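You operate a simulated robot arm through the tools that you are given. There is no shell and no other tool.

The job below is to be done with a simulated robot arm. You get a single attempt, and the scene is never put back.

Task
Put things in order on the top of the lab bench. At the end: the ribbed blue filter stands where the red sink plug stood; the ribbed green filter stands on top of the white tape roll; the silver steel cap from the top of the lab bench stands on top of the brown flat box; the red sink plug stands where the silver steel cap stood; whatever was shut is shut again. Leave all else as you found it, and nothing knocked over.
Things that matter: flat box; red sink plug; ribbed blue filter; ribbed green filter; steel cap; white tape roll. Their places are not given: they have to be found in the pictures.

The check looks at the end state, three seconds after you hand in, the way a careful person would. Anything else that was tipped, shoved, dropped, spilled or broken makes it a failure. A push-on lid holds only when it is set on centred and level and pressed home; a screw cap is set on level and turned clockwise until tight.

Robot
A 7-joint arm with a two-finger parallel gripper, fixed in place. Base frame: the origin is at the foot of the arm, x ahead of it, y to its left, z up; the work surface is at about z = 0.9. Lengths are in m, angles in rad, forces in N, time in s.
With the tool pointing down near the work surface it reaches from about 0.1 to 0.64 m from the base axis. Its first joint turns from -1.152 to 1.152 rad. Payload 1.57 kg.
Tool frame: the origin (TCP) lies between the finger pads and is the grasp point; the fingertips stand 0.03 m ahead of it; z points along the fingers, y is the line along which they close. The gripper opens to 0.08 m. The fingers are 0.017 m wide and 0.012 m thick; the gripper's body (0.04 by 0.082 m) begins 0.08 m behind the TCP.
Orientation is that of the tool frame in the base frame, as a unit quaternion [w, x, y, z]. With the fingers straight down and closing along the base's y, the tool's x points along the base's -x, its y along +y and its z along -z.

Tools
- The arm moves only by the tool arm_command. Its argument "deltas" is a list of rows, each a list of 7 numbers: the shift along the tool's x, y, z in m, then the turn, a rotation vector about the tool's x, y, z in rad, then the gripper command, from -1 (fully open) to 1 (shut), values between in proportion. In form: [[x, y, z, wx, wy, wz, hand], ...]. A call has 1 to 20 rows; each row shifts and turns the commanded pose from where the row before left it, along the tool's axes as they then stand. Each row takes 0.2 s and may step no farther than 0.05 m and 0.15 rad from the row before; otherwise, or with a gripper value out of range, the whole call is refused. Where a pose cannot be reached the arm comes as near as it can. A force on the tool above 40 N (or 10 N above the force at the start of the call, whichever is more), or a blocked arm, ends the call early, and 0.2 s more pass. Each finger travels about 0.072 m/s and halts on what it meets, pressing with about 42 N; the grip force reading is that of the motor and also rises with nothing between the fingers. The clock runs only during rows and for 0.2 s after the last one: add rows that do not move to give the fingers time. The reply holds the time, the measured pose of the TCP, the force on the tool along the base axes, the opening and the grip force, in the units named above and with some noise, with the torque about the TCP (base axes, N m) and any sound that the robot's microphone picked up.
- Cameras (640 x 400 px; columns grow to the right, rows downward): "scene" is fixed at [0.0739, 0.4584, 1.4191]; the picture's right is [-0.49, -0.87, 0.00], its down [-0.54, 0.30, -0.79] and it looks along [0.69, -0.38, -0.62] (base axes); focal length 268 px, centre (320, 200). "wrist" rides on the gripper at [0.072, -0.007, -0.122] in the tool frame; the picture's right is [0.09, 1.00, 0.00], its down [-0.84, 0.08, -0.54] and it looks along [-0.54, 0.05, 0.84] (tool axes); focal length 238 px, centre (320, 200).
- capture(camera): a new picture of that camera. It takes no simulated time.
- locate(camera, pixels): for up to 12 pixels [column, row] of the newest picture of that camera ("zoom" is the newest enlarged one), the place [x, y, z] in the base frame of the surface seen there, good to about 0.002 m. It takes no simulated time.
- close_up(camera, box): a new picture of the part [left, top, right, bottom] of that camera's present view, enlarged. It takes no simulated time.
- sign_off(): hands the job in; it is judged then, once.

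Open the gripper and draw the arm clear of the work before you hand the job in, unless the task says otherwise.

The tools are called after "Call:" as name(argument=value, ...) on one line, values as JSON. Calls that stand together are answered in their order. arm_command: Moves the arm, as the interface text tells. Its arguments: {"type":"object","properties":{"deltas":{"type":"array","items":{"type":"array","items":{"type":"number"}}}},"required":["deltas"]} The other tools are called the same way: capture (camera) takes a picture; locate (camera, pixels) gives the place of the surface under pixels of a picture; close_up (camera, box) takes an enlarged picture of a part of a camera's view; sign_off () hands the job in.

At the start:

```text
t: 0.0
ee_pos: [0.2793, 0.2695, 1.2225]
orientation: [0.001, 0.0, 1.0, 0.001]
ft_force: [0.4, -0.6, -0.2]
torque: [0.02, 0.0, 0.03]
grip_width: 0.0799
gripper_force: 0.0
```

scene: 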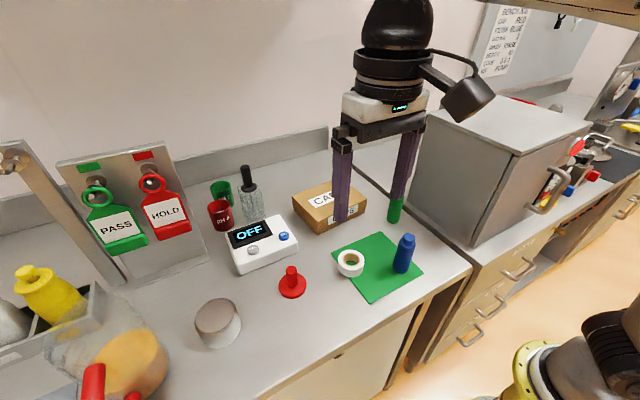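
wrist: 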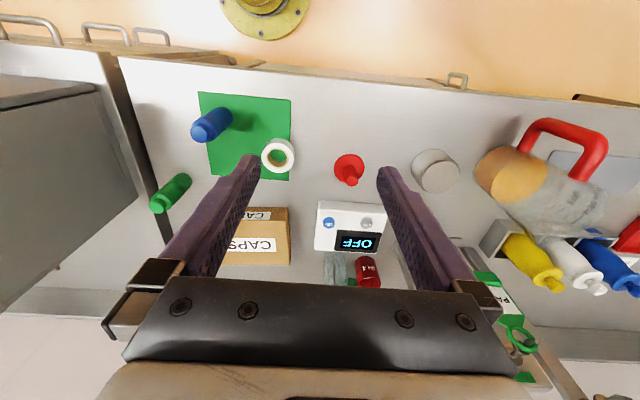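

The scene view shows the red plug near (292,284), the steel cap near (218,322), the tape roll at (350,262), the blue filter at (404,253), the green filter behind the gripper finger at (395,210) and the flat box at (328,207). I'll enlarge these areas for a closer look.

Call:
close_up(camera="scene", box=[180, 160, 480, 360])

Call:
close_up(camera="wrist", box=[120, 70, 480, 300])

```text
2.00 times, centred on (330, 260) of scene
```

zoom: 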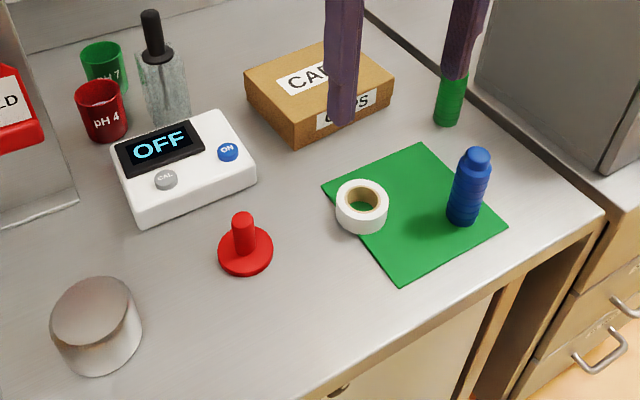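

```text
1.74 times, centred on (300, 185) of wrist
```

zoom: 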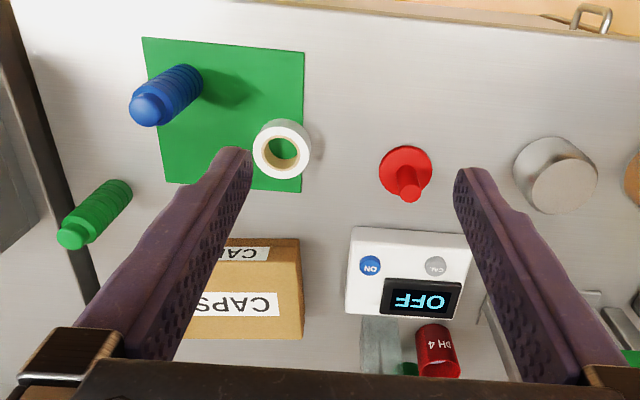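

The zoomed pictures are clear. I'll read positions from the wrist zoom first: blue filter, green filter, tape ring rim, plug stem and disc, and steel cap top.

Call:
locate(camera="zoom", pixels=[[145, 110], [70, 238], [258, 150], [305, 150], [282, 128], [282, 172], [412, 196], [402, 155], [382, 172], [430, 168], [537, 180], [596, 180]])

Call:
locate(camera="scene", pixels=[[218, 305], [195, 318], [241, 316], [218, 345], [292, 270], [292, 294], [350, 252], [350, 275], [407, 238], [402, 268], [395, 203], [393, 221]])

```text
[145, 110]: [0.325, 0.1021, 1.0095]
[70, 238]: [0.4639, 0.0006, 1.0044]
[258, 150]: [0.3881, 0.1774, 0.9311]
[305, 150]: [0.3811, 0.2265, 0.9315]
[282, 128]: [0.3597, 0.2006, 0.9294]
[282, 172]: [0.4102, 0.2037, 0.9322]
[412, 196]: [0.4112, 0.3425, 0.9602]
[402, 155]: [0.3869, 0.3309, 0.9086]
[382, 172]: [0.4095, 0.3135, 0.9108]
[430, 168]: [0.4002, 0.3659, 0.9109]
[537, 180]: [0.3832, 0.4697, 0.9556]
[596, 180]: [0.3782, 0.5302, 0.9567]
```

```text
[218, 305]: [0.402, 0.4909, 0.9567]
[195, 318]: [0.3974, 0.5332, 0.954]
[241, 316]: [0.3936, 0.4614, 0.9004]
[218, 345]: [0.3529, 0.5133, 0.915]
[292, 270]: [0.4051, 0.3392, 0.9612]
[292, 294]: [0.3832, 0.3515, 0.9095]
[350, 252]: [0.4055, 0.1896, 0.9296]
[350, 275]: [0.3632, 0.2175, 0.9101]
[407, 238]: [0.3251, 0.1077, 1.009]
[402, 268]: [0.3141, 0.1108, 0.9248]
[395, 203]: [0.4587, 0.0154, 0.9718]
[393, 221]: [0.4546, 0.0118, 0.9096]
```

Positions are consistent between both cameras. I'll zoom further into the tape roll, filters, plug and cap to measure diameters.

Call:
close_up(camera="scene", box=[330, 225, 430, 287])

Call:
close_up(camera="scene", box=[180, 250, 320, 360])

Call:
close_up(camera="wrist", box=[140, 90, 300, 220])

```text
6.40 times, centred on (380, 256) of scene
```

zoom: 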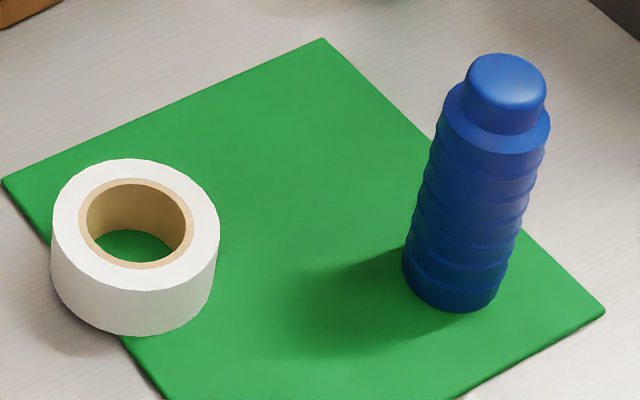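

```text
3.64 times, centred on (250, 305) of scene
```

zoom: 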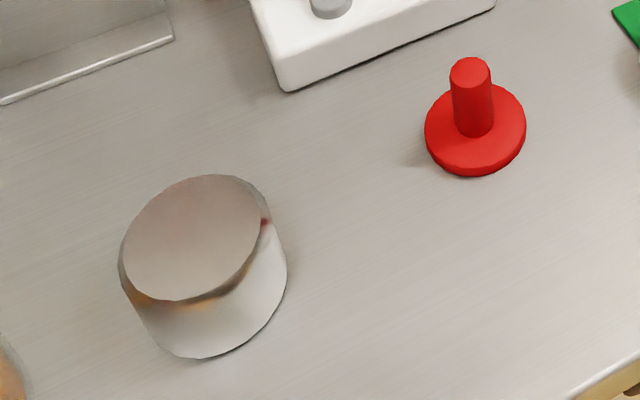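

```text
3.08 times, centred on (220, 155) of wrist
```

zoom: 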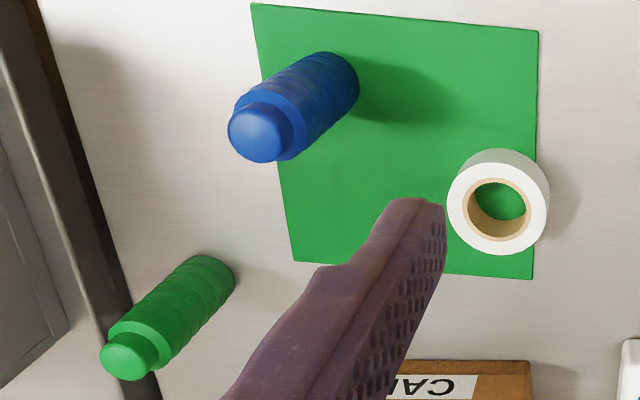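

The tape hole looks about as wide as the filter, so I'll need exact measurements later. Next I'll check the surroundings of the steel cap and the box: the left part of the scene and the box area.

Call:
close_up(camera="scene", box=[0, 140, 260, 400])

Call:
close_up(camera="wrist", box=[380, 80, 640, 340])

Call:
close_up(camera="scene", box=[270, 150, 430, 250])

```text
1.54 times, centred on (130, 270) of scene
```

zoom: 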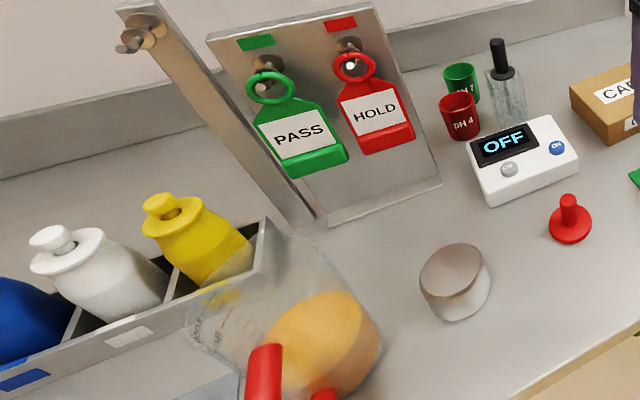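

```text
1.54 times, centred on (510, 210) of wrist
```

zoom: 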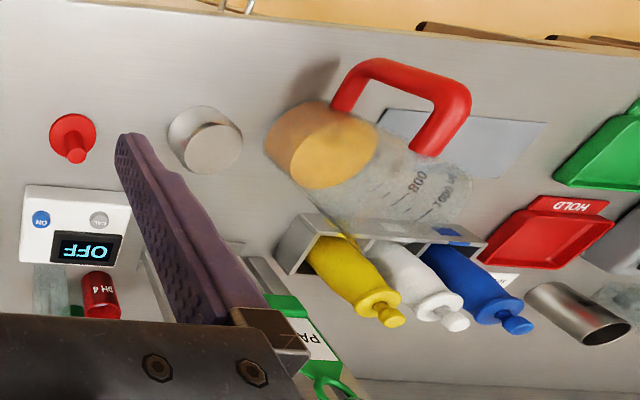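

```text
4.00 times, centred on (350, 200) of scene
```

zoom: 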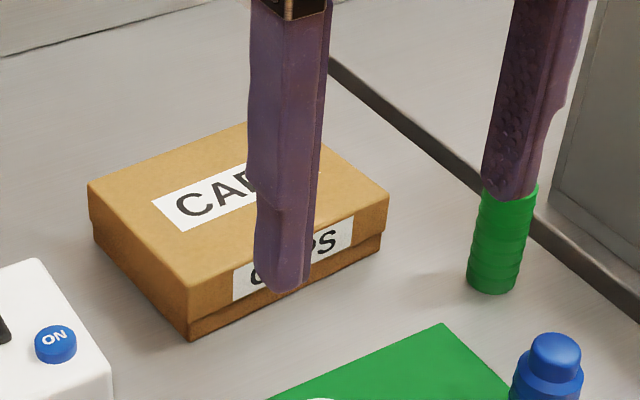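

The box is a lidded "CAPS" carton, and the cap goes on its closed top. I'll locate the box corners in this zoom, plus points on the jug and cap edges from the raw wrist view.

Call:
locate(camera="zoom", pixels=[[92, 187], [243, 126], [384, 197], [189, 287], [190, 336], [378, 245], [180, 230], [330, 195], [440, 328], [490, 285], [512, 195], [600, 180]])

Call:
locate(camera="wrist", pixels=[[411, 170], [459, 172], [436, 152], [436, 190], [476, 172], [487, 165], [500, 150], [560, 180], [300, 270], [240, 300], [470, 235], [490, 250]])

```text
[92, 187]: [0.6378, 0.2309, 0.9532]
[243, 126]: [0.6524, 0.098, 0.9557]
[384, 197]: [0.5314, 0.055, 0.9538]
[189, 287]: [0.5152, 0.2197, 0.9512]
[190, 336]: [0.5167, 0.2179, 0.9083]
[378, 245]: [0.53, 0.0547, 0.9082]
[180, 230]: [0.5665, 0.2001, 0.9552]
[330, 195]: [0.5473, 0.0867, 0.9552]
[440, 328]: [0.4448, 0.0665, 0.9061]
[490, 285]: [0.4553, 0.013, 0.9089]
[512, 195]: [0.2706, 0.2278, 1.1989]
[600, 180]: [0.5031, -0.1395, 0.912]
```

```text
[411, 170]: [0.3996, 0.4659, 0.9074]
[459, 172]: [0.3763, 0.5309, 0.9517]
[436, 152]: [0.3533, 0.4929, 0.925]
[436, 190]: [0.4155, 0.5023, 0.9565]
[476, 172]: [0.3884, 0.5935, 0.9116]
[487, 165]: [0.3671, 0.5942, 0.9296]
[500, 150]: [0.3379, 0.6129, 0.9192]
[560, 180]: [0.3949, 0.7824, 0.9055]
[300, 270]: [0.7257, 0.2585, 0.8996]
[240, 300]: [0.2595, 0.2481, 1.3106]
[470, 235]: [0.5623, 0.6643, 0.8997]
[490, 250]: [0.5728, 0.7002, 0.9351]
```

The box top spans about (0.515–0.654, 0.055–0.231) at z≈0.955, so its centre is near (0.584, 0.143). The steel cap is near (0.385, 0.50) with its top at 0.956, and the jug edge at y≈0.59 is clear. I'll move the open gripper above the cap, staying high.

Call:
arm_command(deltas=[[-0.01514, 0.03286, 0.01714, 0, 0, 0, -1], [-0.01514, 0.03286, 0.01714, 0, 0, 0, -1], [-0.01514, 0.03286, 0.01714, 0, 0, 0, -1], [-0.01514, 0.03286, 0.01714, 0, 0, 0, -1], [-0.01514, 0.03286, 0.01714, 0, 0, 0, -1], [-0.01514, 0.03286, 0.01714, 0, 0, 0, -1], [-0.01514, 0.03286, 0.01714, 0, 0, 0, -1], [0, 0, 0, 0, 0, 0, -1]])

```text
t: 1.8
ee_pos: [0.3658, 0.4681, 1.0932]
orientation: [0.001, 0.001, 1.0, 0.0]
ft_force: [0.2, 0.0, 0.8]
torque: [-0.03, 0.02, 0.0]
grip_width: 0.0801
gripper_force: 0.1
out of reach, approached as far as the arm can: row 6, 7
```

The arm stopped at r≈0.594 at this height, so it probably reaches farther lower down. I'll look at the cap from here.

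Call:
capture(camera="wrist")

Call:
capture(camera="scene")

```text
taken
```

wrist: 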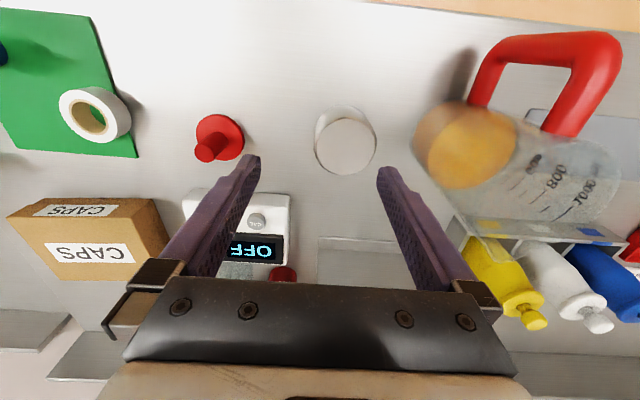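

```text
taken
```

scene: 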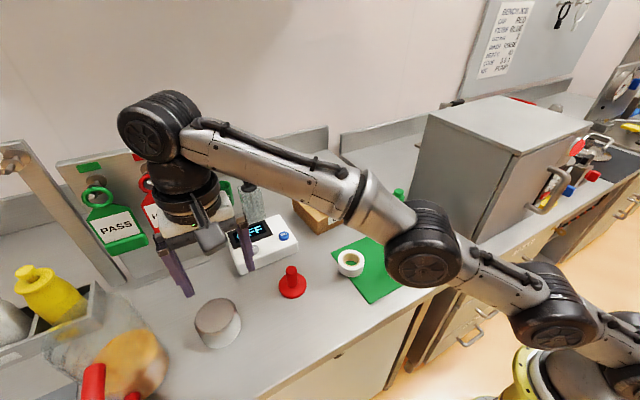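

In the wrist view the cap top is a disc spanning about columns 315–376 and rows 112–174. I'll zoom in and locate its rim.

Call:
close_up(camera="wrist", box=[180, 90, 420, 240])

```text
2.67 times, centred on (300, 165) of wrist
```

zoom: 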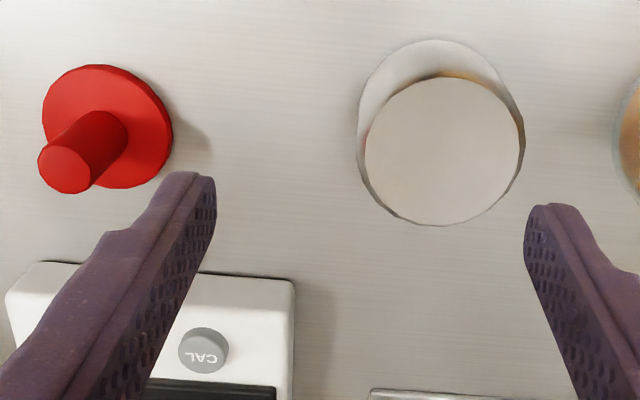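

Call:
locate(camera="zoom", pixels=[[368, 150], [521, 150], [445, 80], [445, 220], [445, 150], [64, 170], [52, 165], [78, 170], [105, 75], [47, 120], [165, 130], [125, 185]])

```text
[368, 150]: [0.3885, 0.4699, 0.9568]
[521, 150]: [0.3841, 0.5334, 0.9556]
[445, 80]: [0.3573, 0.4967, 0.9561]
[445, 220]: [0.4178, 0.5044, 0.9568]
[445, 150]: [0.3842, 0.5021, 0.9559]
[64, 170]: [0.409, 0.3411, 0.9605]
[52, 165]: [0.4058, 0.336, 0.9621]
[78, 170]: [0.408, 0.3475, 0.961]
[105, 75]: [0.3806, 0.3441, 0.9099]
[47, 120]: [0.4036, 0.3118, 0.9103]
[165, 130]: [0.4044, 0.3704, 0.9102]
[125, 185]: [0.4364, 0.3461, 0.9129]
```

The cap centre is about (0.387, 0.5015) with a diameter near 0.065, and the plug is at (0.4085, 0.341). I'll step 0.03 down and see how the arm tracks.

Call:
arm_command(deltas=[[0, 0, 0.03, 0, 0, 0, -1], [0, 0, 0, 0, 0, 0, -1]])

```text
t: 2.4
ee_pos: [0.3677, 0.47, 1.0635]
orientation: [0.002, 0.0, 1.0, 0.0]
ft_force: [-0.5, 1.1, 0.0]
torque: [0.0, 0.01, 0.01]
grip_width: 0.0801
gripper_force: 0.1
```

The command restarts from the actual pose. Now I'll move toward (0.387, 0.5015) at z≈1.01, where the fingertips still clear the cap top at 0.957.

Call:
arm_command(deltas=[[0, 0, 0.025, 0, 0, 0, -1], [-0.0064, 0.0105, 0.013, 0, 0, 0, -1], [-0.0064, 0.0105, 0.0075, 0, 0, 0, -1], [-0.0064, 0.0105, 0.0075, 0, 0, 0, -1], [0, 0, 0, 0, 0, 0, -1]])

```text
t: 3.6
ee_pos: [0.3837, 0.4979, 1.0109]
orientation: [0.0, 0.0, 1.0, 0.001]
ft_force: [-0.3, 0.6, 0.9]
torque: [0.02, 0.02, 0.0]
grip_width: 0.0798
gripper_force: 0.0
out of reach, approached as far as the arm can: row 4
```

Reach grows as I lower. The lateral error is only about 4 mm against a 7 mm finger clearance, so I'll descend and finish the lateral correction on the way.

Call:
arm_command(deltas=[[0, 0.001, 0.02, 0, 0, 0, -1], [-0.0016, 0.0013, 0.015, 0, 0, 0, -1], [-0.0017, 0.0013, 0.015, 0, 0, 0, -1], [0, 0, 0.01, 0, 0, 0, -1], [0, 0, 0, 0, 0, 0, -1]])

Call:
capture(camera="wrist")

Call:
capture(camera="scene")

```text
t: 4.8
ee_pos: [0.3861, 0.5026, 0.9482]
orientation: [0.0, 0.001, 1.0, 0.0]
ft_force: [-0.4, -0.4, 0.2]
torque: [0.0, -0.01, 0.02]
grip_width: 0.0797
gripper_force: 0.1
```

```text
taken
```

wrist: 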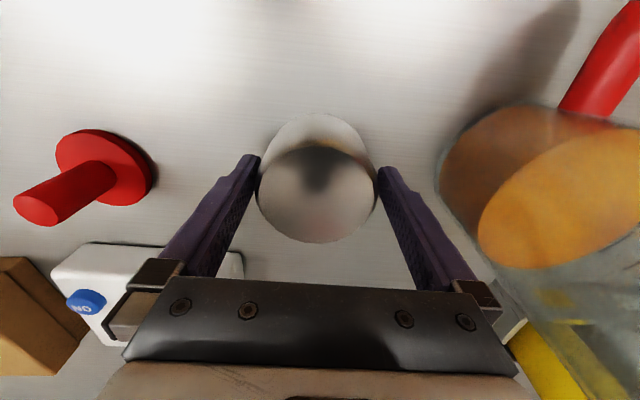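

```text
taken
```

scene: 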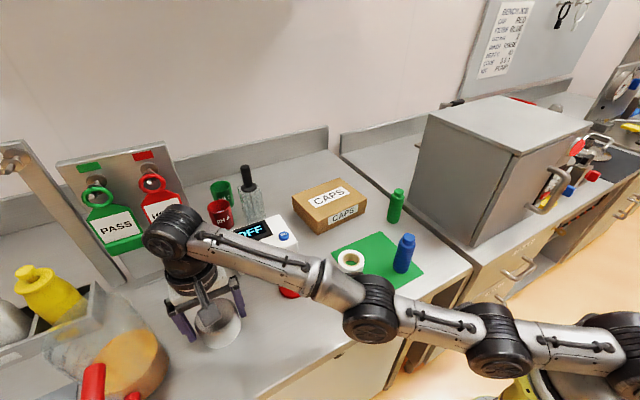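

The cap sits centred between the fingers with the jug well clear. I'll lower 8 mm more and close the gripper.

Call:
arm_command(deltas=[[0, -0.001, 0.008, 0, 0, 0, -1], [0, 0, 0, 0, 0, 0, 1], [0, 0, 0, 0, 0, 0, 1], [0, 0, 0, 0, 0, 0, 1]])

```text
t: 5.8
ee_pos: [0.3864, 0.5011, 0.9403]
orientation: [0.0, 0.001, 1.0, -0.001]
ft_force: [0.1, 0.0, 0.5]
torque: [0.04, -0.01, 0.02]
grip_width: 0.0721
gripper_force: 41.6
```

The fingers have hold of the cap (grip 41.6 N, width 0.072). I'll lift it straight up first, then draw it up and inward.

Call:
arm_command(deltas=[[0, 0, 0.0, 0, 0, 0, 1], [0, 0, -0.015, 0, 0, 0, 1], [0, 0, -0.015, 0, 0, 0, 1], [0.0088, -0.012, -0.035, 0, 0, 0, 1], [0.0088, -0.012, -0.035, 0, 0, 0, 1], [0.0088, -0.012, -0.035, 0, 0, 0, 1], [0, 0, 0, 0, 0, 0, 1]])

Call:
capture(camera="wrist")

Call:
capture(camera="scene")

```text
t: 7.4
ee_pos: [0.3631, 0.4714, 1.078]
orientation: [-0.001, 0.0, 1.0, -0.001]
ft_force: [0.2, 0.0, -1.6]
torque: [-0.02, 0.0, 0.03]
grip_width: 0.0721
gripper_force: 41.7
out of reach, approached as far as the arm can: row 5, 6
```

```text
taken
```

wrist: 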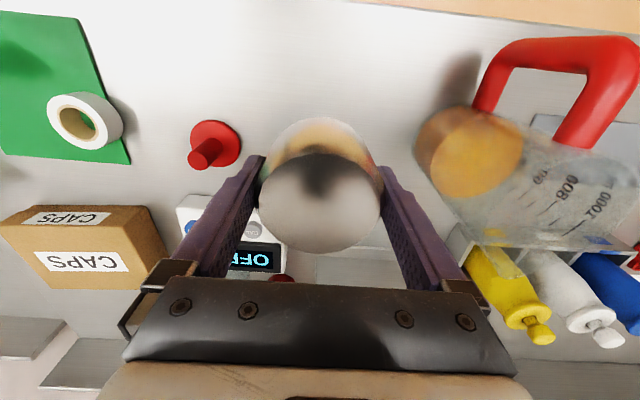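

```text
taken
```

scene: 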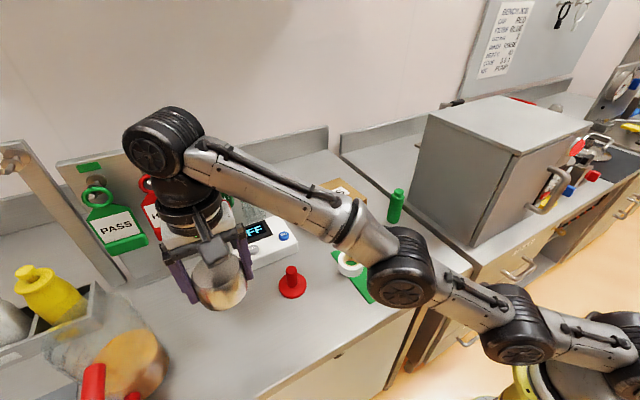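

The cap is held level, with about 1.6 N of weight. I'll carry it at this height inward and around past the plug and tape to a point in front of the box.

Call:
arm_command(deltas=[[-0.0095, -0.0369, 0, 0, 0, 0, 1], [-0.0095, -0.0369, 0, 0, 0, 0, 1], [-0.0095, -0.0369, 0, 0, 0, 0, 1], [-0.0095, -0.0369, 0, 0, 0, 0, 1], [-0.0095, -0.0369, 0, 0, 0, 0, 1], [-0.0095, -0.0369, 0, 0, 0, 0, 1], [-0.0275, -0.0267, 0, 0, 0, 0, 1], [-0.0275, -0.0267, 0, 0, 0, 0, 1], [-0.0275, -0.0267, 0, 0, 0, 0, 1], [-0.0275, -0.0267, 0, 0, 0, 0, 1], [0, 0, 0, 0, 0, 0, 1]])

Call:
capture(camera="wrist")

Call:
capture(camera="scene")

```text
t: 9.8
ee_pos: [0.5559, 0.194, 1.1036]
orientation: [0.0, -0.001, 1.0, 0.0]
ft_force: [-0.1, -0.8, -1.2]
torque: [0.01, 0.0, 0.01]
grip_width: 0.0723
gripper_force: 41.9
out of reach, approached as far as the arm can: row 1, 2, 3, 4, 5, 6, 7, 8, 9, 10
```

```text
taken
```

wrist: 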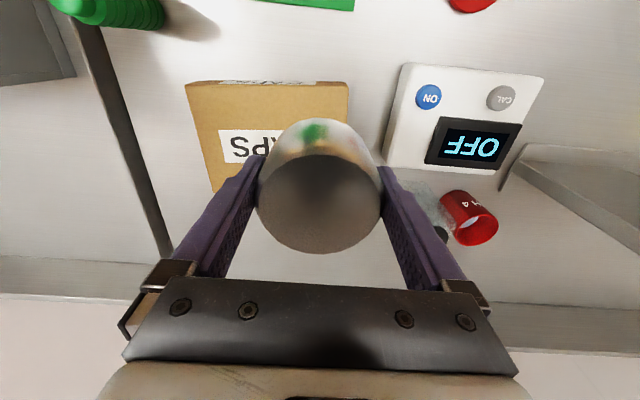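

```text
taken
```

scene: 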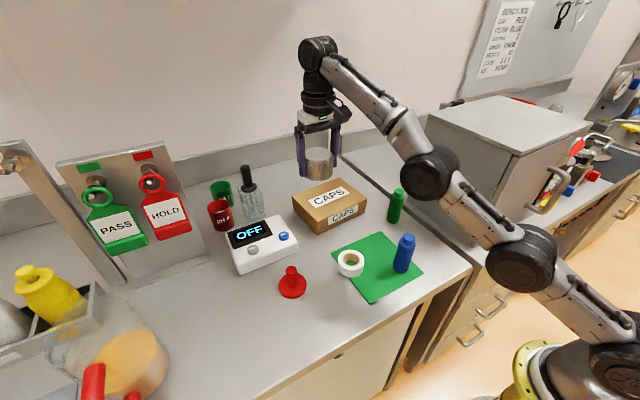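

The path slid along the reach limit, but the picture shows everything still standing (dropper bottle at (249,195), beakers, meter). The box is now fully visible, so I'll zoom in for its corners.

Call:
close_up(camera="scene", box=[270, 140, 430, 240])

```text
4.00 times, centred on (350, 190) of scene
```

zoom: 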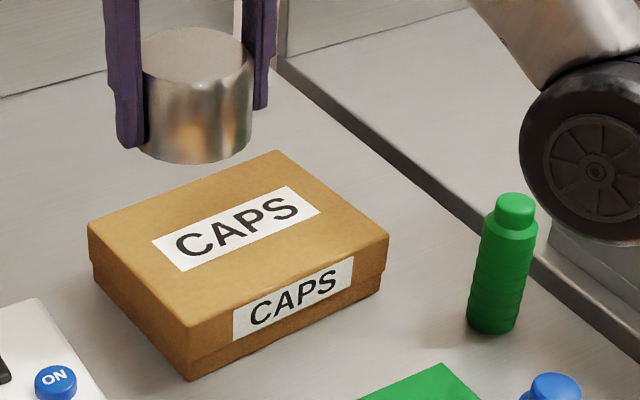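

Call:
locate(camera="zoom", pixels=[[93, 227], [274, 154], [384, 237], [191, 324], [236, 229], [280, 280], [516, 200], [500, 325], [485, 200], [440, 368], [160, 158], [245, 145]])

```text
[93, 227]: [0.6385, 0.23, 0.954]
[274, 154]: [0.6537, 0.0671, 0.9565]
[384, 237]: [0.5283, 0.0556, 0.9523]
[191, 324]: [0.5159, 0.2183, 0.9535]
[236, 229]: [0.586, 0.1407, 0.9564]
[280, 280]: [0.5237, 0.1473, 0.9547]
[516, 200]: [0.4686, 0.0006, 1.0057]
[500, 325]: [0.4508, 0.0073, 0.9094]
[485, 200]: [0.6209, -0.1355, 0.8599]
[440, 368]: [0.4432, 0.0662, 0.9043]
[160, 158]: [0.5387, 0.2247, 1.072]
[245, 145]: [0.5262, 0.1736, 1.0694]
```

The box top centre is (0.584, 0.143) with its top at z≈0.956. I'll move in and down first, then outward above the box centre with the cap bottom around z=0.99.

Call:
arm_command(deltas=[[0.012, -0.0255, 0.0, 0, 0, 0, 1], [0.012, -0.0255, 0.03, 0, 0, 0, 1], [0, 0, 0.035, 0, 0, 0, 1], [-0.0255, 0, 0.0, 0, 0, 0, 1], [-0.0255, 0, 0.0, 0, 0, 0, 1], [0, 0, 0, 0, 0, 0, 1]])

Call:
capture(camera="scene")

```text
t: 11.2
ee_pos: [0.581, 0.1428, 1.0387]
orientation: [0.001, 0.0, 1.0, 0.0]
ft_force: [0.4, -0.1, -1.7]
torque: [0.0, 0.02, -0.01]
grip_width: 0.0723
gripper_force: 41.7
```

```text
taken
```

scene: 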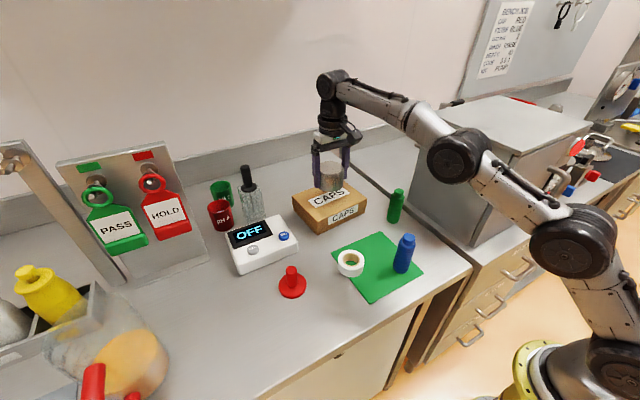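

The cap is above the box centre with its bottom at about z=0.998. I'll lower it to just above the lid.

Call:
arm_command(deltas=[[0, 0, 0.02, 0, 0, 0, 1], [0, 0, 0.015, 0, 0, 0, 1], [0, 0, 0.004, 0, 0, 0, 1], [0, 0, 0, 0, 0, 0, 1]])

Call:
close_up(camera="scene", box=[280, 130, 400, 240])

```text
t: 12.2
ee_pos: [0.5831, 0.1437, 0.9992]
orientation: [0.001, 0.0, 1.0, 0.0]
ft_force: [-0.3, 0.5, -1.9]
torque: [-0.01, 0.01, -0.01]
grip_width: 0.0722
gripper_force: 42.0
```

```text
3.64 times, centred on (340, 185) of scene
```

zoom: 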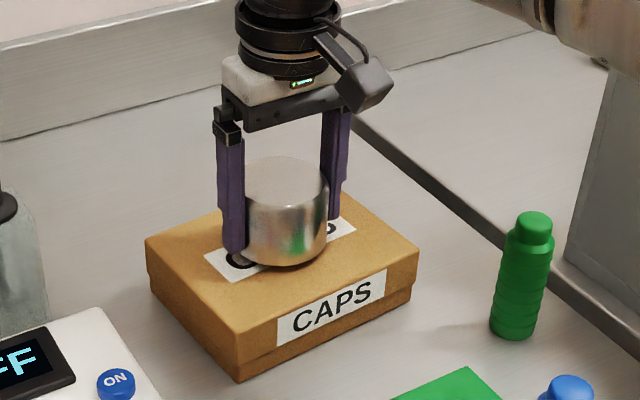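

The cap hangs just above the lid at its centre. I'll lower it in 1 mm steps and watch for contact force.

Call:
arm_command(deltas=[[0, 0, 0.001, 0, 0, 0, 1], [0, 0, 0.001, 0, 0, 0, 1], [0, 0, 0, 0, 0, 0, 1]])

```text
t: 13.0
ee_pos: [0.5846, 0.1446, 0.9982]
orientation: [0.001, 0.0, 1.0, -0.001]
ft_force: [-0.3, -0.5, -1.8]
torque: [-0.01, 0.01, 0.01]
grip_width: 0.0722
gripper_force: 42.1
```

There is still no contact (force -1.8 N). I'll keep lowering slowly.

Call:
arm_command(deltas=[[0, 0, 0.001, 0, 0, 0, 1], [0, 0, 0.0007, 0, 0, 0, 1], [0, 0, 0, 0, 0, 0, 1]])

```text
t: 13.8
ee_pos: [0.5832, 0.1439, 0.9956]
orientation: [0.001, 0.001, 1.0, 0.0]
ft_force: [0.8, -0.2, -1.3]
torque: [0.0, 0.0, 0.02]
grip_width: 0.0721
gripper_force: 42.5
```

Call:
arm_command(deltas=[[0, 0, 0.0007, 0, 0, 0, 1], [0, 0, 0, 0, 0, 0, 1]])

Call:
close_up(camera="scene", box=[300, 150, 370, 210])

```text
t: 14.4
ee_pos: [0.5842, 0.1435, 0.9945]
orientation: [0.001, 0.0, 1.0, 0.0]
ft_force: [0.3, 0.0, -1.8]
torque: [0.04, 0.0, 0.01]
grip_width: 0.0717
gripper_force: 42.0
```

```text
6.67 times, centred on (335, 180) of scene
```

zoom: 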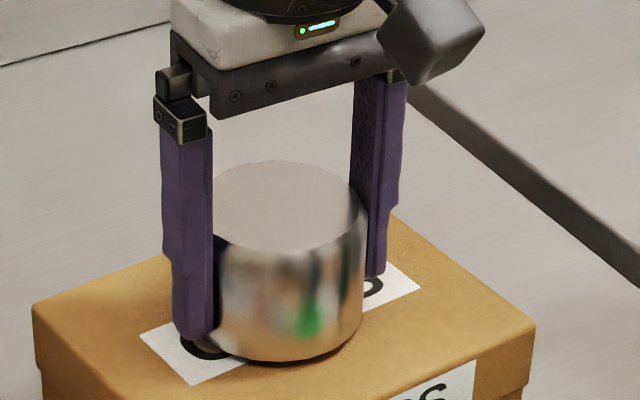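

The force still shows the full cap weight. I'll compare the cap-top height with the lid height to judge the remaining gap.

Call:
locate(camera="zoom", pixels=[[290, 210], [260, 190], [320, 220], [240, 370], [150, 300], [450, 330], [260, 385]])

Call:
arm_command(deltas=[[0, 0, 0.001, 0, 0, 0, 1], [0, 0, 0, 0, 0, 0, 1]])

```text
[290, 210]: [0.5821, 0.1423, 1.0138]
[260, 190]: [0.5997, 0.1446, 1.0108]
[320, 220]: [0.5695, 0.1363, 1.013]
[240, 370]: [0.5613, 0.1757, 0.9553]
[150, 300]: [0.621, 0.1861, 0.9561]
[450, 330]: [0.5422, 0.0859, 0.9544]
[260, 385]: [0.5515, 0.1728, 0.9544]
```

```text
t: 15.0
ee_pos: [0.5839, 0.1447, 0.9933]
orientation: [0.001, 0.0, 1.0, -0.001]
ft_force: [0.0, -0.7, -1.2]
torque: [0.02, -0.05, -0.04]
grip_width: 0.0719
gripper_force: 41.9
```

The gap is about 1 mm or less. I'll take one more 1 mm step.

Call:
arm_command(deltas=[[0, 0, 0.001, 0, 0, 0, 1], [0, 0, 0, 0, 0, 0, 1]])

```text
t: 15.6
ee_pos: [0.5833, 0.1458, 0.9948]
orientation: [0.002, 0.0, 1.0, 0.0]
ft_force: [-0.7, -1.7, 3.3]
torque: [0.02, 0.16, 0.04]
grip_width: 0.0718
gripper_force: 42.0
```

There's contact (Fz rose to +3.3 N). I'll open the gripper and then rise straight up.

Call:
arm_command(deltas=[[0, 0, 0, 0, 0, 0, -1], [0, 0, 0, 0, 0, 0, -1], [0, 0, 0, 0, 0, 0, -1]])

Call:
close_up(camera="scene", box=[300, 150, 370, 210])

Call:
capture(camera="wrist")

```text
t: 16.4
ee_pos: [0.5836, 0.1446, 0.9934]
orientation: [0.001, -0.001, 1.0, 0.0]
ft_force: [0.1, -0.1, 0.1]
torque: [-0.01, -0.03, 0.0]
grip_width: 0.0799
gripper_force: 0.0
```

```text
6.67 times, centred on (335, 180) of scene
```

zoom: 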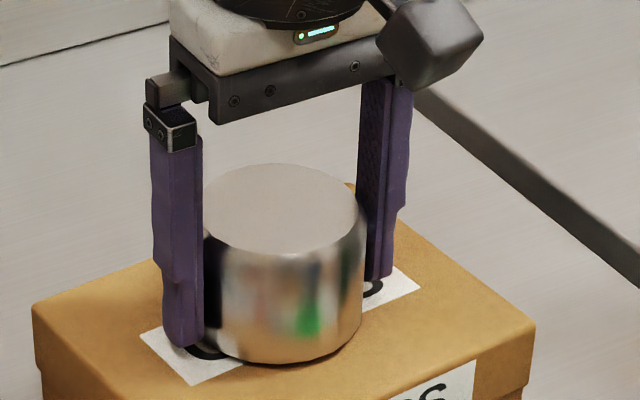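

```text
taken
```

wrist: 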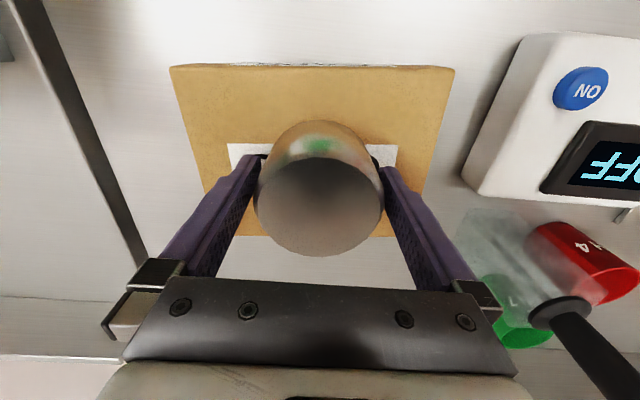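

The cap stands free and centred on the box. I'll rise straight up until the fingertips clear the cap, draw inward, and swing to above the plug.

Call:
arm_command(deltas=[[0, 0, -0.02, 0, 0, 0, -1], [0, 0, -0.02, 0, 0, 0, -1], [0, 0, -0.012, 0, 0, 0, -1], [0.035, 0, -0.008, 0, 0, 0, -1], [0.035, 0.01, -0.01, 0, 0, 0, -1], [0.035, 0.03, -0.01, 0, 0, 0, -1], [0.02, 0.04, 0, 0, 0, 0, -1], [0.02, 0.04, 0, 0, 0, 0, -1], [0.02, 0.04, 0, 0, 0, 0, -1], [0, 0.036, 0.0, 0, 0, 0, -1], [0, 0, 0, 0, 0, 0, -1]])

Call:
capture(camera="wrist")

Call:
capture(camera="scene")

```text
t: 18.8
ee_pos: [0.4195, 0.343, 1.073]
orientation: [0.002, 0.001, 1.0, 0.0]
ft_force: [0.4, 0.5, 0.1]
torque: [0.01, 0.0, 0.03]
grip_width: 0.08
gripper_force: 0.0
```

```text
taken
```

wrist: 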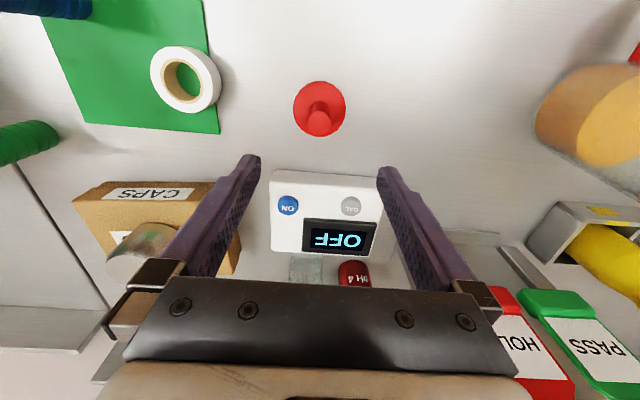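

```text
taken
```

scene: 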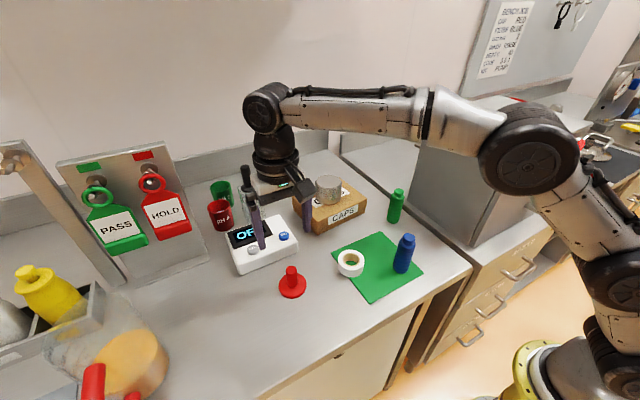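

The cap stands on the box at (328,188). I'll zoom in on the plug and tape roll from here for accurate positions.

Call:
close_up(camera="wrist", box=[140, 30, 380, 180])

```text
2.67 times, centred on (260, 105) of wrist
```

zoom: 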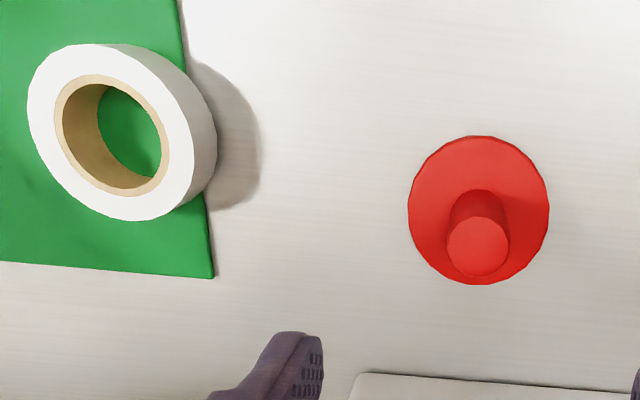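

Call:
locate(camera="zoom", pixels=[[452, 247], [505, 247], [478, 222], [478, 272], [413, 210], [545, 210], [479, 141], [481, 281], [32, 110], [192, 155], [95, 48], [135, 217]])

Call:
locate(camera="wrist", pixels=[[275, 175], [376, 180], [275, 245], [350, 205]])

```text
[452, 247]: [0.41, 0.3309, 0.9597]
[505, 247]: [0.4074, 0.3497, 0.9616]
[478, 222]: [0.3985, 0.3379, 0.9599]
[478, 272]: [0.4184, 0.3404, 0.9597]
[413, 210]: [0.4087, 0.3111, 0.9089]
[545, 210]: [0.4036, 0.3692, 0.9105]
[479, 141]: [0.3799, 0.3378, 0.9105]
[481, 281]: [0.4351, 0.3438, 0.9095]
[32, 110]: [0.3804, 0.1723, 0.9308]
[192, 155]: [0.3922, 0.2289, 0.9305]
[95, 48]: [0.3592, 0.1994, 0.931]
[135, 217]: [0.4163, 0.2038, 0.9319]
```

```text
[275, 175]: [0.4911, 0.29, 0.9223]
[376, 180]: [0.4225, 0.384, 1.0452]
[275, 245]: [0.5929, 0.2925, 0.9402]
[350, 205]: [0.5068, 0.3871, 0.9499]
```

The plug centre is (0.408, 0.340) and the tape centre is (0.387, 0.201). I'll enlarge the tape roll to measure its hole edge.

Call:
close_up(camera="wrist", box=[140, 40, 236, 100])

```text
6.67 times, centred on (188, 70) of wrist
```

zoom: 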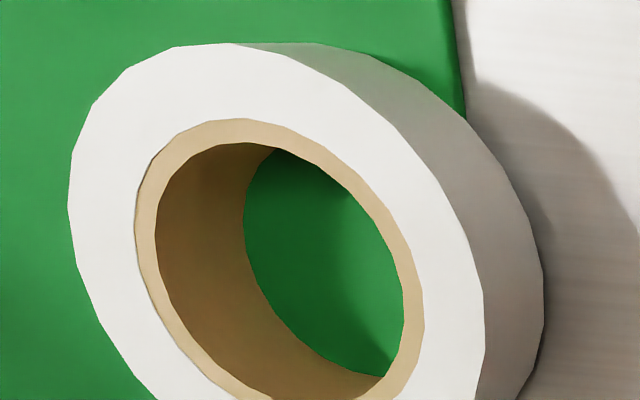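

Call:
locate(camera="zoom", pixels=[[153, 225], [405, 310], [146, 225], [414, 310], [230, 142], [240, 128], [72, 210], [480, 300], [205, 48], [345, 165], [170, 330], [330, 120]])

```text
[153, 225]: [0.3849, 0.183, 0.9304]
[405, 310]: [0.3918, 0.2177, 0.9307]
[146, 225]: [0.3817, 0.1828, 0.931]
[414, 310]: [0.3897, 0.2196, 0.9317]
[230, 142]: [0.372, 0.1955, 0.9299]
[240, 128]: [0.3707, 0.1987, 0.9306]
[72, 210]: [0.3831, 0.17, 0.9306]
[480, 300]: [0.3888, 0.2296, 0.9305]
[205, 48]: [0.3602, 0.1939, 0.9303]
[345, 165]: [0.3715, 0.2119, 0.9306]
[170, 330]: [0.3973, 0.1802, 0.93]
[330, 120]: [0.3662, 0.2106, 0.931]
```

The tape roll is about 0.060 outer and 0.035 hole diameter, with its top at z≈0.9305. Now I'll descend over the plug stem, stopping with the fingertips just above the disc.

Call:
arm_command(deltas=[[0.0115, -0.003, 0.025, 0, 0, 0, -1], [0, 0, 0.035, 0, 0, 0, -1], [0, 0, 0.035, 0, 0, 0, -1], [0, 0, 0.02, 0, 0, 0, -1], [0, 0, 0, 0, 0, 0, -1]])

Call:
capture(camera="wrist")

Call:
close_up(camera="scene", box=[230, 200, 370, 320])

```text
t: 20.0
ee_pos: [0.4083, 0.3376, 0.9576]
orientation: [0.001, 0.0, 1.0, 0.0]
ft_force: [-0.3, 1.4, -0.3]
torque: [-0.03, 0.03, 0.0]
grip_width: 0.0804
gripper_force: 0.0
```

```text
taken
```

wrist: 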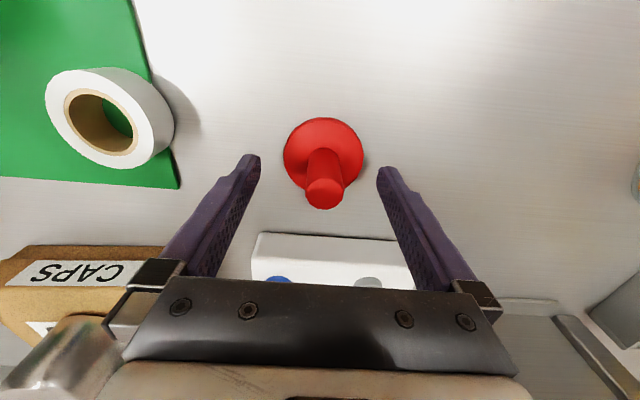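

```text
3.33 times, centred on (300, 260) of scene
```

zoom: 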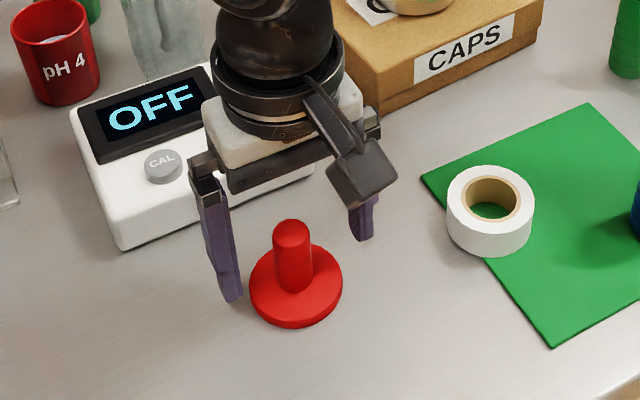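

The stem is centred between the fingers. I'll correct y by +2 mm, lower to z≈0.949 and close on the stem.

Call:
arm_command(deltas=[[0, 0.0022, 0.008, 0, 0, 0, -1], [0, 0, 0, 0, 0, 0, 0], [0, 0, 0, 0, 0, 0, 0.3], [0, 0, 0, 0, 0, 0, 1], [0, 0, 0, 0, 0, 0, 1], [0, 0, 0, 0, 0, 0, 1]])

```text
t: 21.4
ee_pos: [0.4083, 0.34, 0.9509]
orientation: [0.0, 0.0, 1.0, 0.0]
ft_force: [0.3, 0.3, 0.3]
torque: [0.06, -0.03, -0.01]
grip_width: 0.0223
gripper_force: 34.9
```

Call:
arm_command(deltas=[[0, 0, 0, 0, 0, 0, 1], [0, 0, 0, 0, 0, 0, 1]])

Call:
capture(camera="wrist")

```text
t: 22.0
ee_pos: [0.4078, 0.3389, 0.9494]
orientation: [0.001, 0.0, 1.0, 0.0]
ft_force: [0.5, 0.0, 0.6]
torque: [0.02, 0.02, 0.01]
grip_width: 0.0222
gripper_force: 34.5
```

```text
taken
```

wrist: 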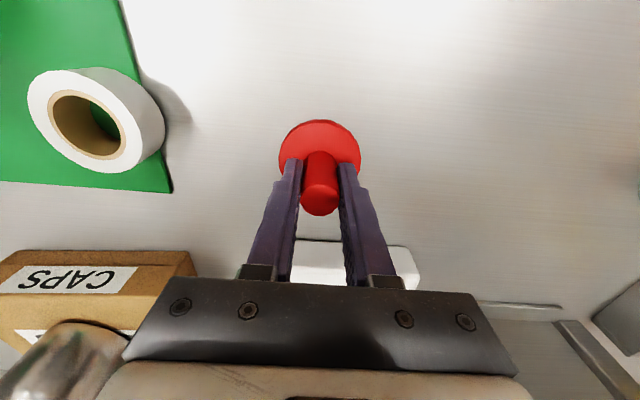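

The plug is gripped by its stem at TCP (0.408, 0.340, 0.950). I'll lift it 3 cm and carry it along y to just short of the cap's old place.

Call:
arm_command(deltas=[[0, 0, -0.01, 0, 0, 0, 1], [0, 0, -0.02, 0, 0, 0, 1], [0.0045, 0.036, 0, 0, 0, 0, 1], [0.0045, 0.036, 0, 0, 0, 0, 1], [0.0045, 0.036, 0, 0, 0, 0, 1], [0.0045, 0.036, 0, 0, 0, 0, 1], [0, 0, 0, 0, 0, 0, 1]])

Call:
capture(camera="scene")

```text
t: 23.6
ee_pos: [0.3878, 0.4822, 0.9792]
orientation: [0.002, 0.0, 1.0, 0.001]
ft_force: [0.2, 0.0, -0.1]
torque: [-0.04, 0.04, 0.01]
grip_width: 0.0217
gripper_force: 35.2
```

```text
taken
```

scene: 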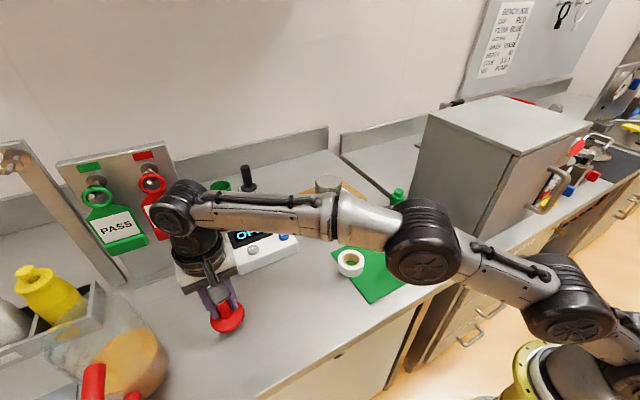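

The plug is held at (227,315) in the scene view. I'll lower while finishing the move to (0.387, 0.5015).

Call:
arm_command(deltas=[[0.0004, 0.01, 0.01, 0, 0, 0, 1], [0.0004, 0.0093, 0.01, 0, 0, 0, 1], [0, 0, 0.004, 0, 0, 0, 1], [0, 0, 0, 0, 0, 0, 1]])

```text
t: 24.6
ee_pos: [0.3881, 0.5019, 0.9537]
orientation: [0.001, 0.0, 1.0, 0.0]
ft_force: [-1.0, 0.3, -1.0]
torque: [0.01, -0.01, -0.01]
grip_width: 0.0217
gripper_force: 34.3
```

The plug is about 3 mm above the bench at (0.388, 0.502). I'll lower it gently to contact.

Call:
arm_command(deltas=[[0.0008, 0, 0.0015, 0, 0, 0, 1], [0, 0, 0.001, 0, 0, 0, 1], [0, 0, 0, 0, 0, 0, 1]])

```text
t: 25.4
ee_pos: [0.3863, 0.5007, 0.9535]
orientation: [0.001, 0.001, 1.0, 0.0]
ft_force: [-1.0, -0.3, -0.4]
torque: [-0.01, 0.0, 0.01]
grip_width: 0.0217
gripper_force: 34.4
```

Call:
arm_command(deltas=[[0, 0, 0.001, 0, 0, 0, 1], [0, 0, 0, 0, 0, 0, 1]])

Call:
close_up(camera="scene", box=[180, 250, 280, 350])

```text
t: 26.0
ee_pos: [0.3872, 0.5022, 0.9518]
orientation: [0.001, 0.0, 1.0, 0.0]
ft_force: [-0.1, 0.9, -1.3]
torque: [0.02, -0.01, 0.03]
grip_width: 0.022
gripper_force: 35.0
```

```text
4.00 times, centred on (230, 300) of scene
```

zoom: 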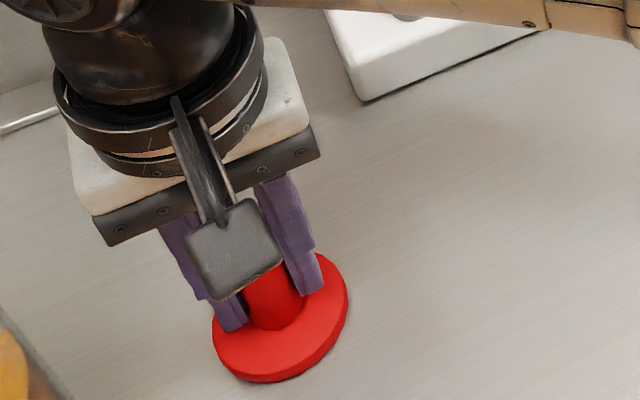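

No contact force yet. I'll go on down 1 mm at a time.

Call:
arm_command(deltas=[[0, 0, 0.001, 0, 0, 0, 1], [0, 0, 0, 0, 0, 0, 1]])

```text
t: 26.6
ee_pos: [0.3881, 0.5025, 0.9508]
orientation: [0.0, -0.001, 1.0, 0.0]
ft_force: [0.5, 0.3, -1.1]
torque: [-0.03, 0.01, 0.0]
grip_width: 0.0218
gripper_force: 34.7
```

Call:
arm_command(deltas=[[0, 0, 0.001, 0, 0, 0, 1], [0, 0, 0, 0, 0, 0, 1]])

```text
t: 27.2
ee_pos: [0.389, 0.5025, 0.9514]
orientation: [0.001, 0.0, 1.0, 0.001]
ft_force: [-0.1, -0.7, 1.4]
torque: [-0.01, 0.02, -0.02]
grip_width: 0.0217
gripper_force: 34.6
```

Fz changed from about -1 to +1.4 N, so the plug is probably touching. One more half-millimetre step will confirm it.

Call:
arm_command(deltas=[[0, 0, 0.0005, 0, 0, 0, 1], [0, 0, 0, 0, 0, 0, 1]])

```text
t: 27.8
ee_pos: [0.389, 0.5027, 0.9501]
orientation: [0.001, -0.001, 1.0, 0.0]
ft_force: [-2.0, -1.1, 3.3]
torque: [-0.08, 0.05, -0.09]
grip_width: 0.0215
gripper_force: 35.0
```

Contact is confirmed. I'll open the gripper and look.

Call:
arm_command(deltas=[[0, 0, 0, 0, 0, 0, -0.4], [0, 0, 0, 0, 0, 0, -0.4], [0, 0, 0, 0, 0, 0, -0.4]])

Call:
capture(camera="wrist")

```text
t: 28.6
ee_pos: [0.3882, 0.5031, 0.9502]
orientation: [0.001, 0.0, 1.0, -0.001]
ft_force: [0.7, 0.0, 0.1]
torque: [-0.02, -0.02, 0.03]
grip_width: 0.0559
gripper_force: 0.0
```

```text
taken
```

wrist: 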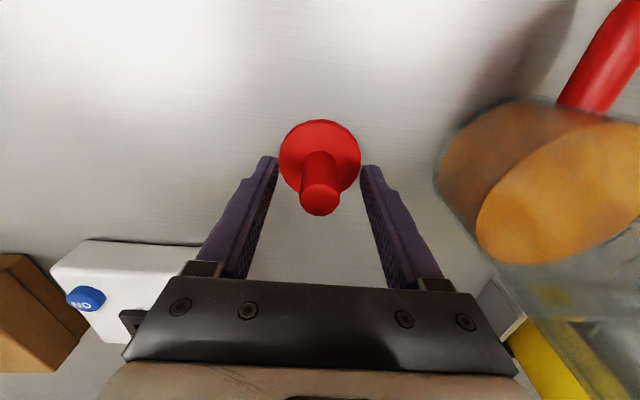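

The plug stands upright on the cap's old place. I'll rise, back off along -x so the fingers clear the stem, and swing to a viewing position near the blue filter.

Call:
arm_command(deltas=[[0, 0, -0.02, 0, 0, 0, -0.4], [0, 0, -0.015, 0, 0, 0, -0.4], [0.02, 0, -0.015, 0, 0, 0, -0.4], [0.02, 0, -0.03, 0, 0, 0, -0.4], [0.0076, -0.0392, -0.0106, 0, 0, 0, -1], [0.0076, -0.0392, -0.0106, 0, 0, 0, -1], [0.0076, -0.0392, -0.0106, 0, 0, 0, -1], [0.0076, -0.0392, -0.0106, 0, 0, 0, -1], [0.0076, -0.0392, -0.0106, 0, 0, 0, -1], [0.0076, -0.0392, -0.0106, 0, 0, 0, -1], [0.0076, -0.0392, -0.0106, 0, 0, 0, -1], [0.0076, -0.0392, -0.0106, 0, 0, 0, -1], [0.0076, -0.0392, -0.0106, 0, 0, 0, -1], [0, 0, 0, 0, 0, 0, -1]])

Call:
capture(camera="wrist")

Call:
capture(camera="scene")

```text
t: 31.6
ee_pos: [0.2784, 0.1496, 1.1269]
orientation: [0.0, 0.001, 1.0, 0.0]
ft_force: [-0.2, -0.2, 0.5]
torque: [0.04, 0.03, 0.02]
grip_width: 0.0801
gripper_force: 0.0
```

```text
taken
```

wrist: 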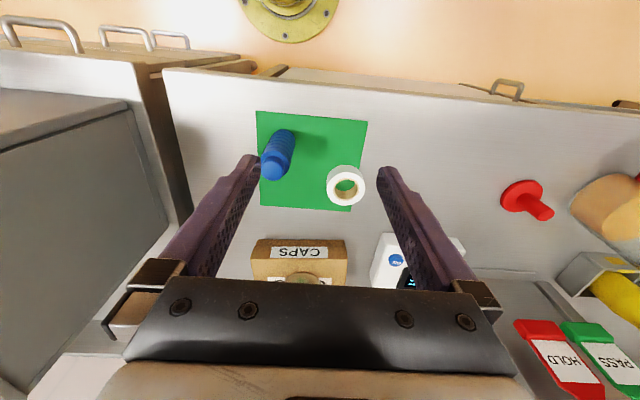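

```text
taken
```

scene: 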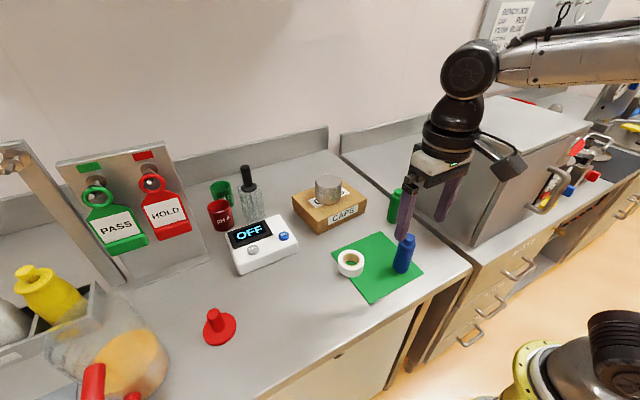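

The plug stands at (219,325) on the cap's old place. I'll zoom in on the blue filter in both views.

Call:
close_up(camera="wrist", box=[230, 100, 390, 220])

```text
3.33 times, centred on (310, 160) of wrist
```

zoom: 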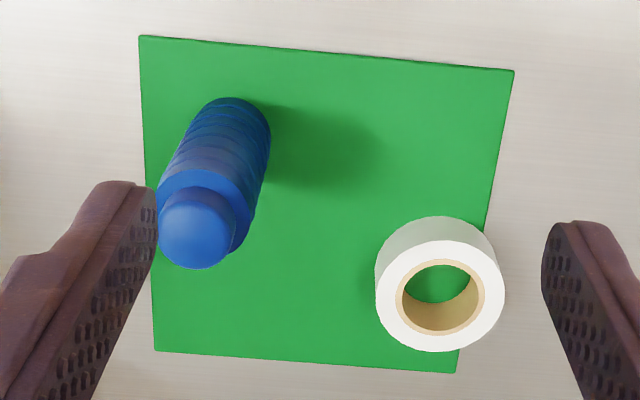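

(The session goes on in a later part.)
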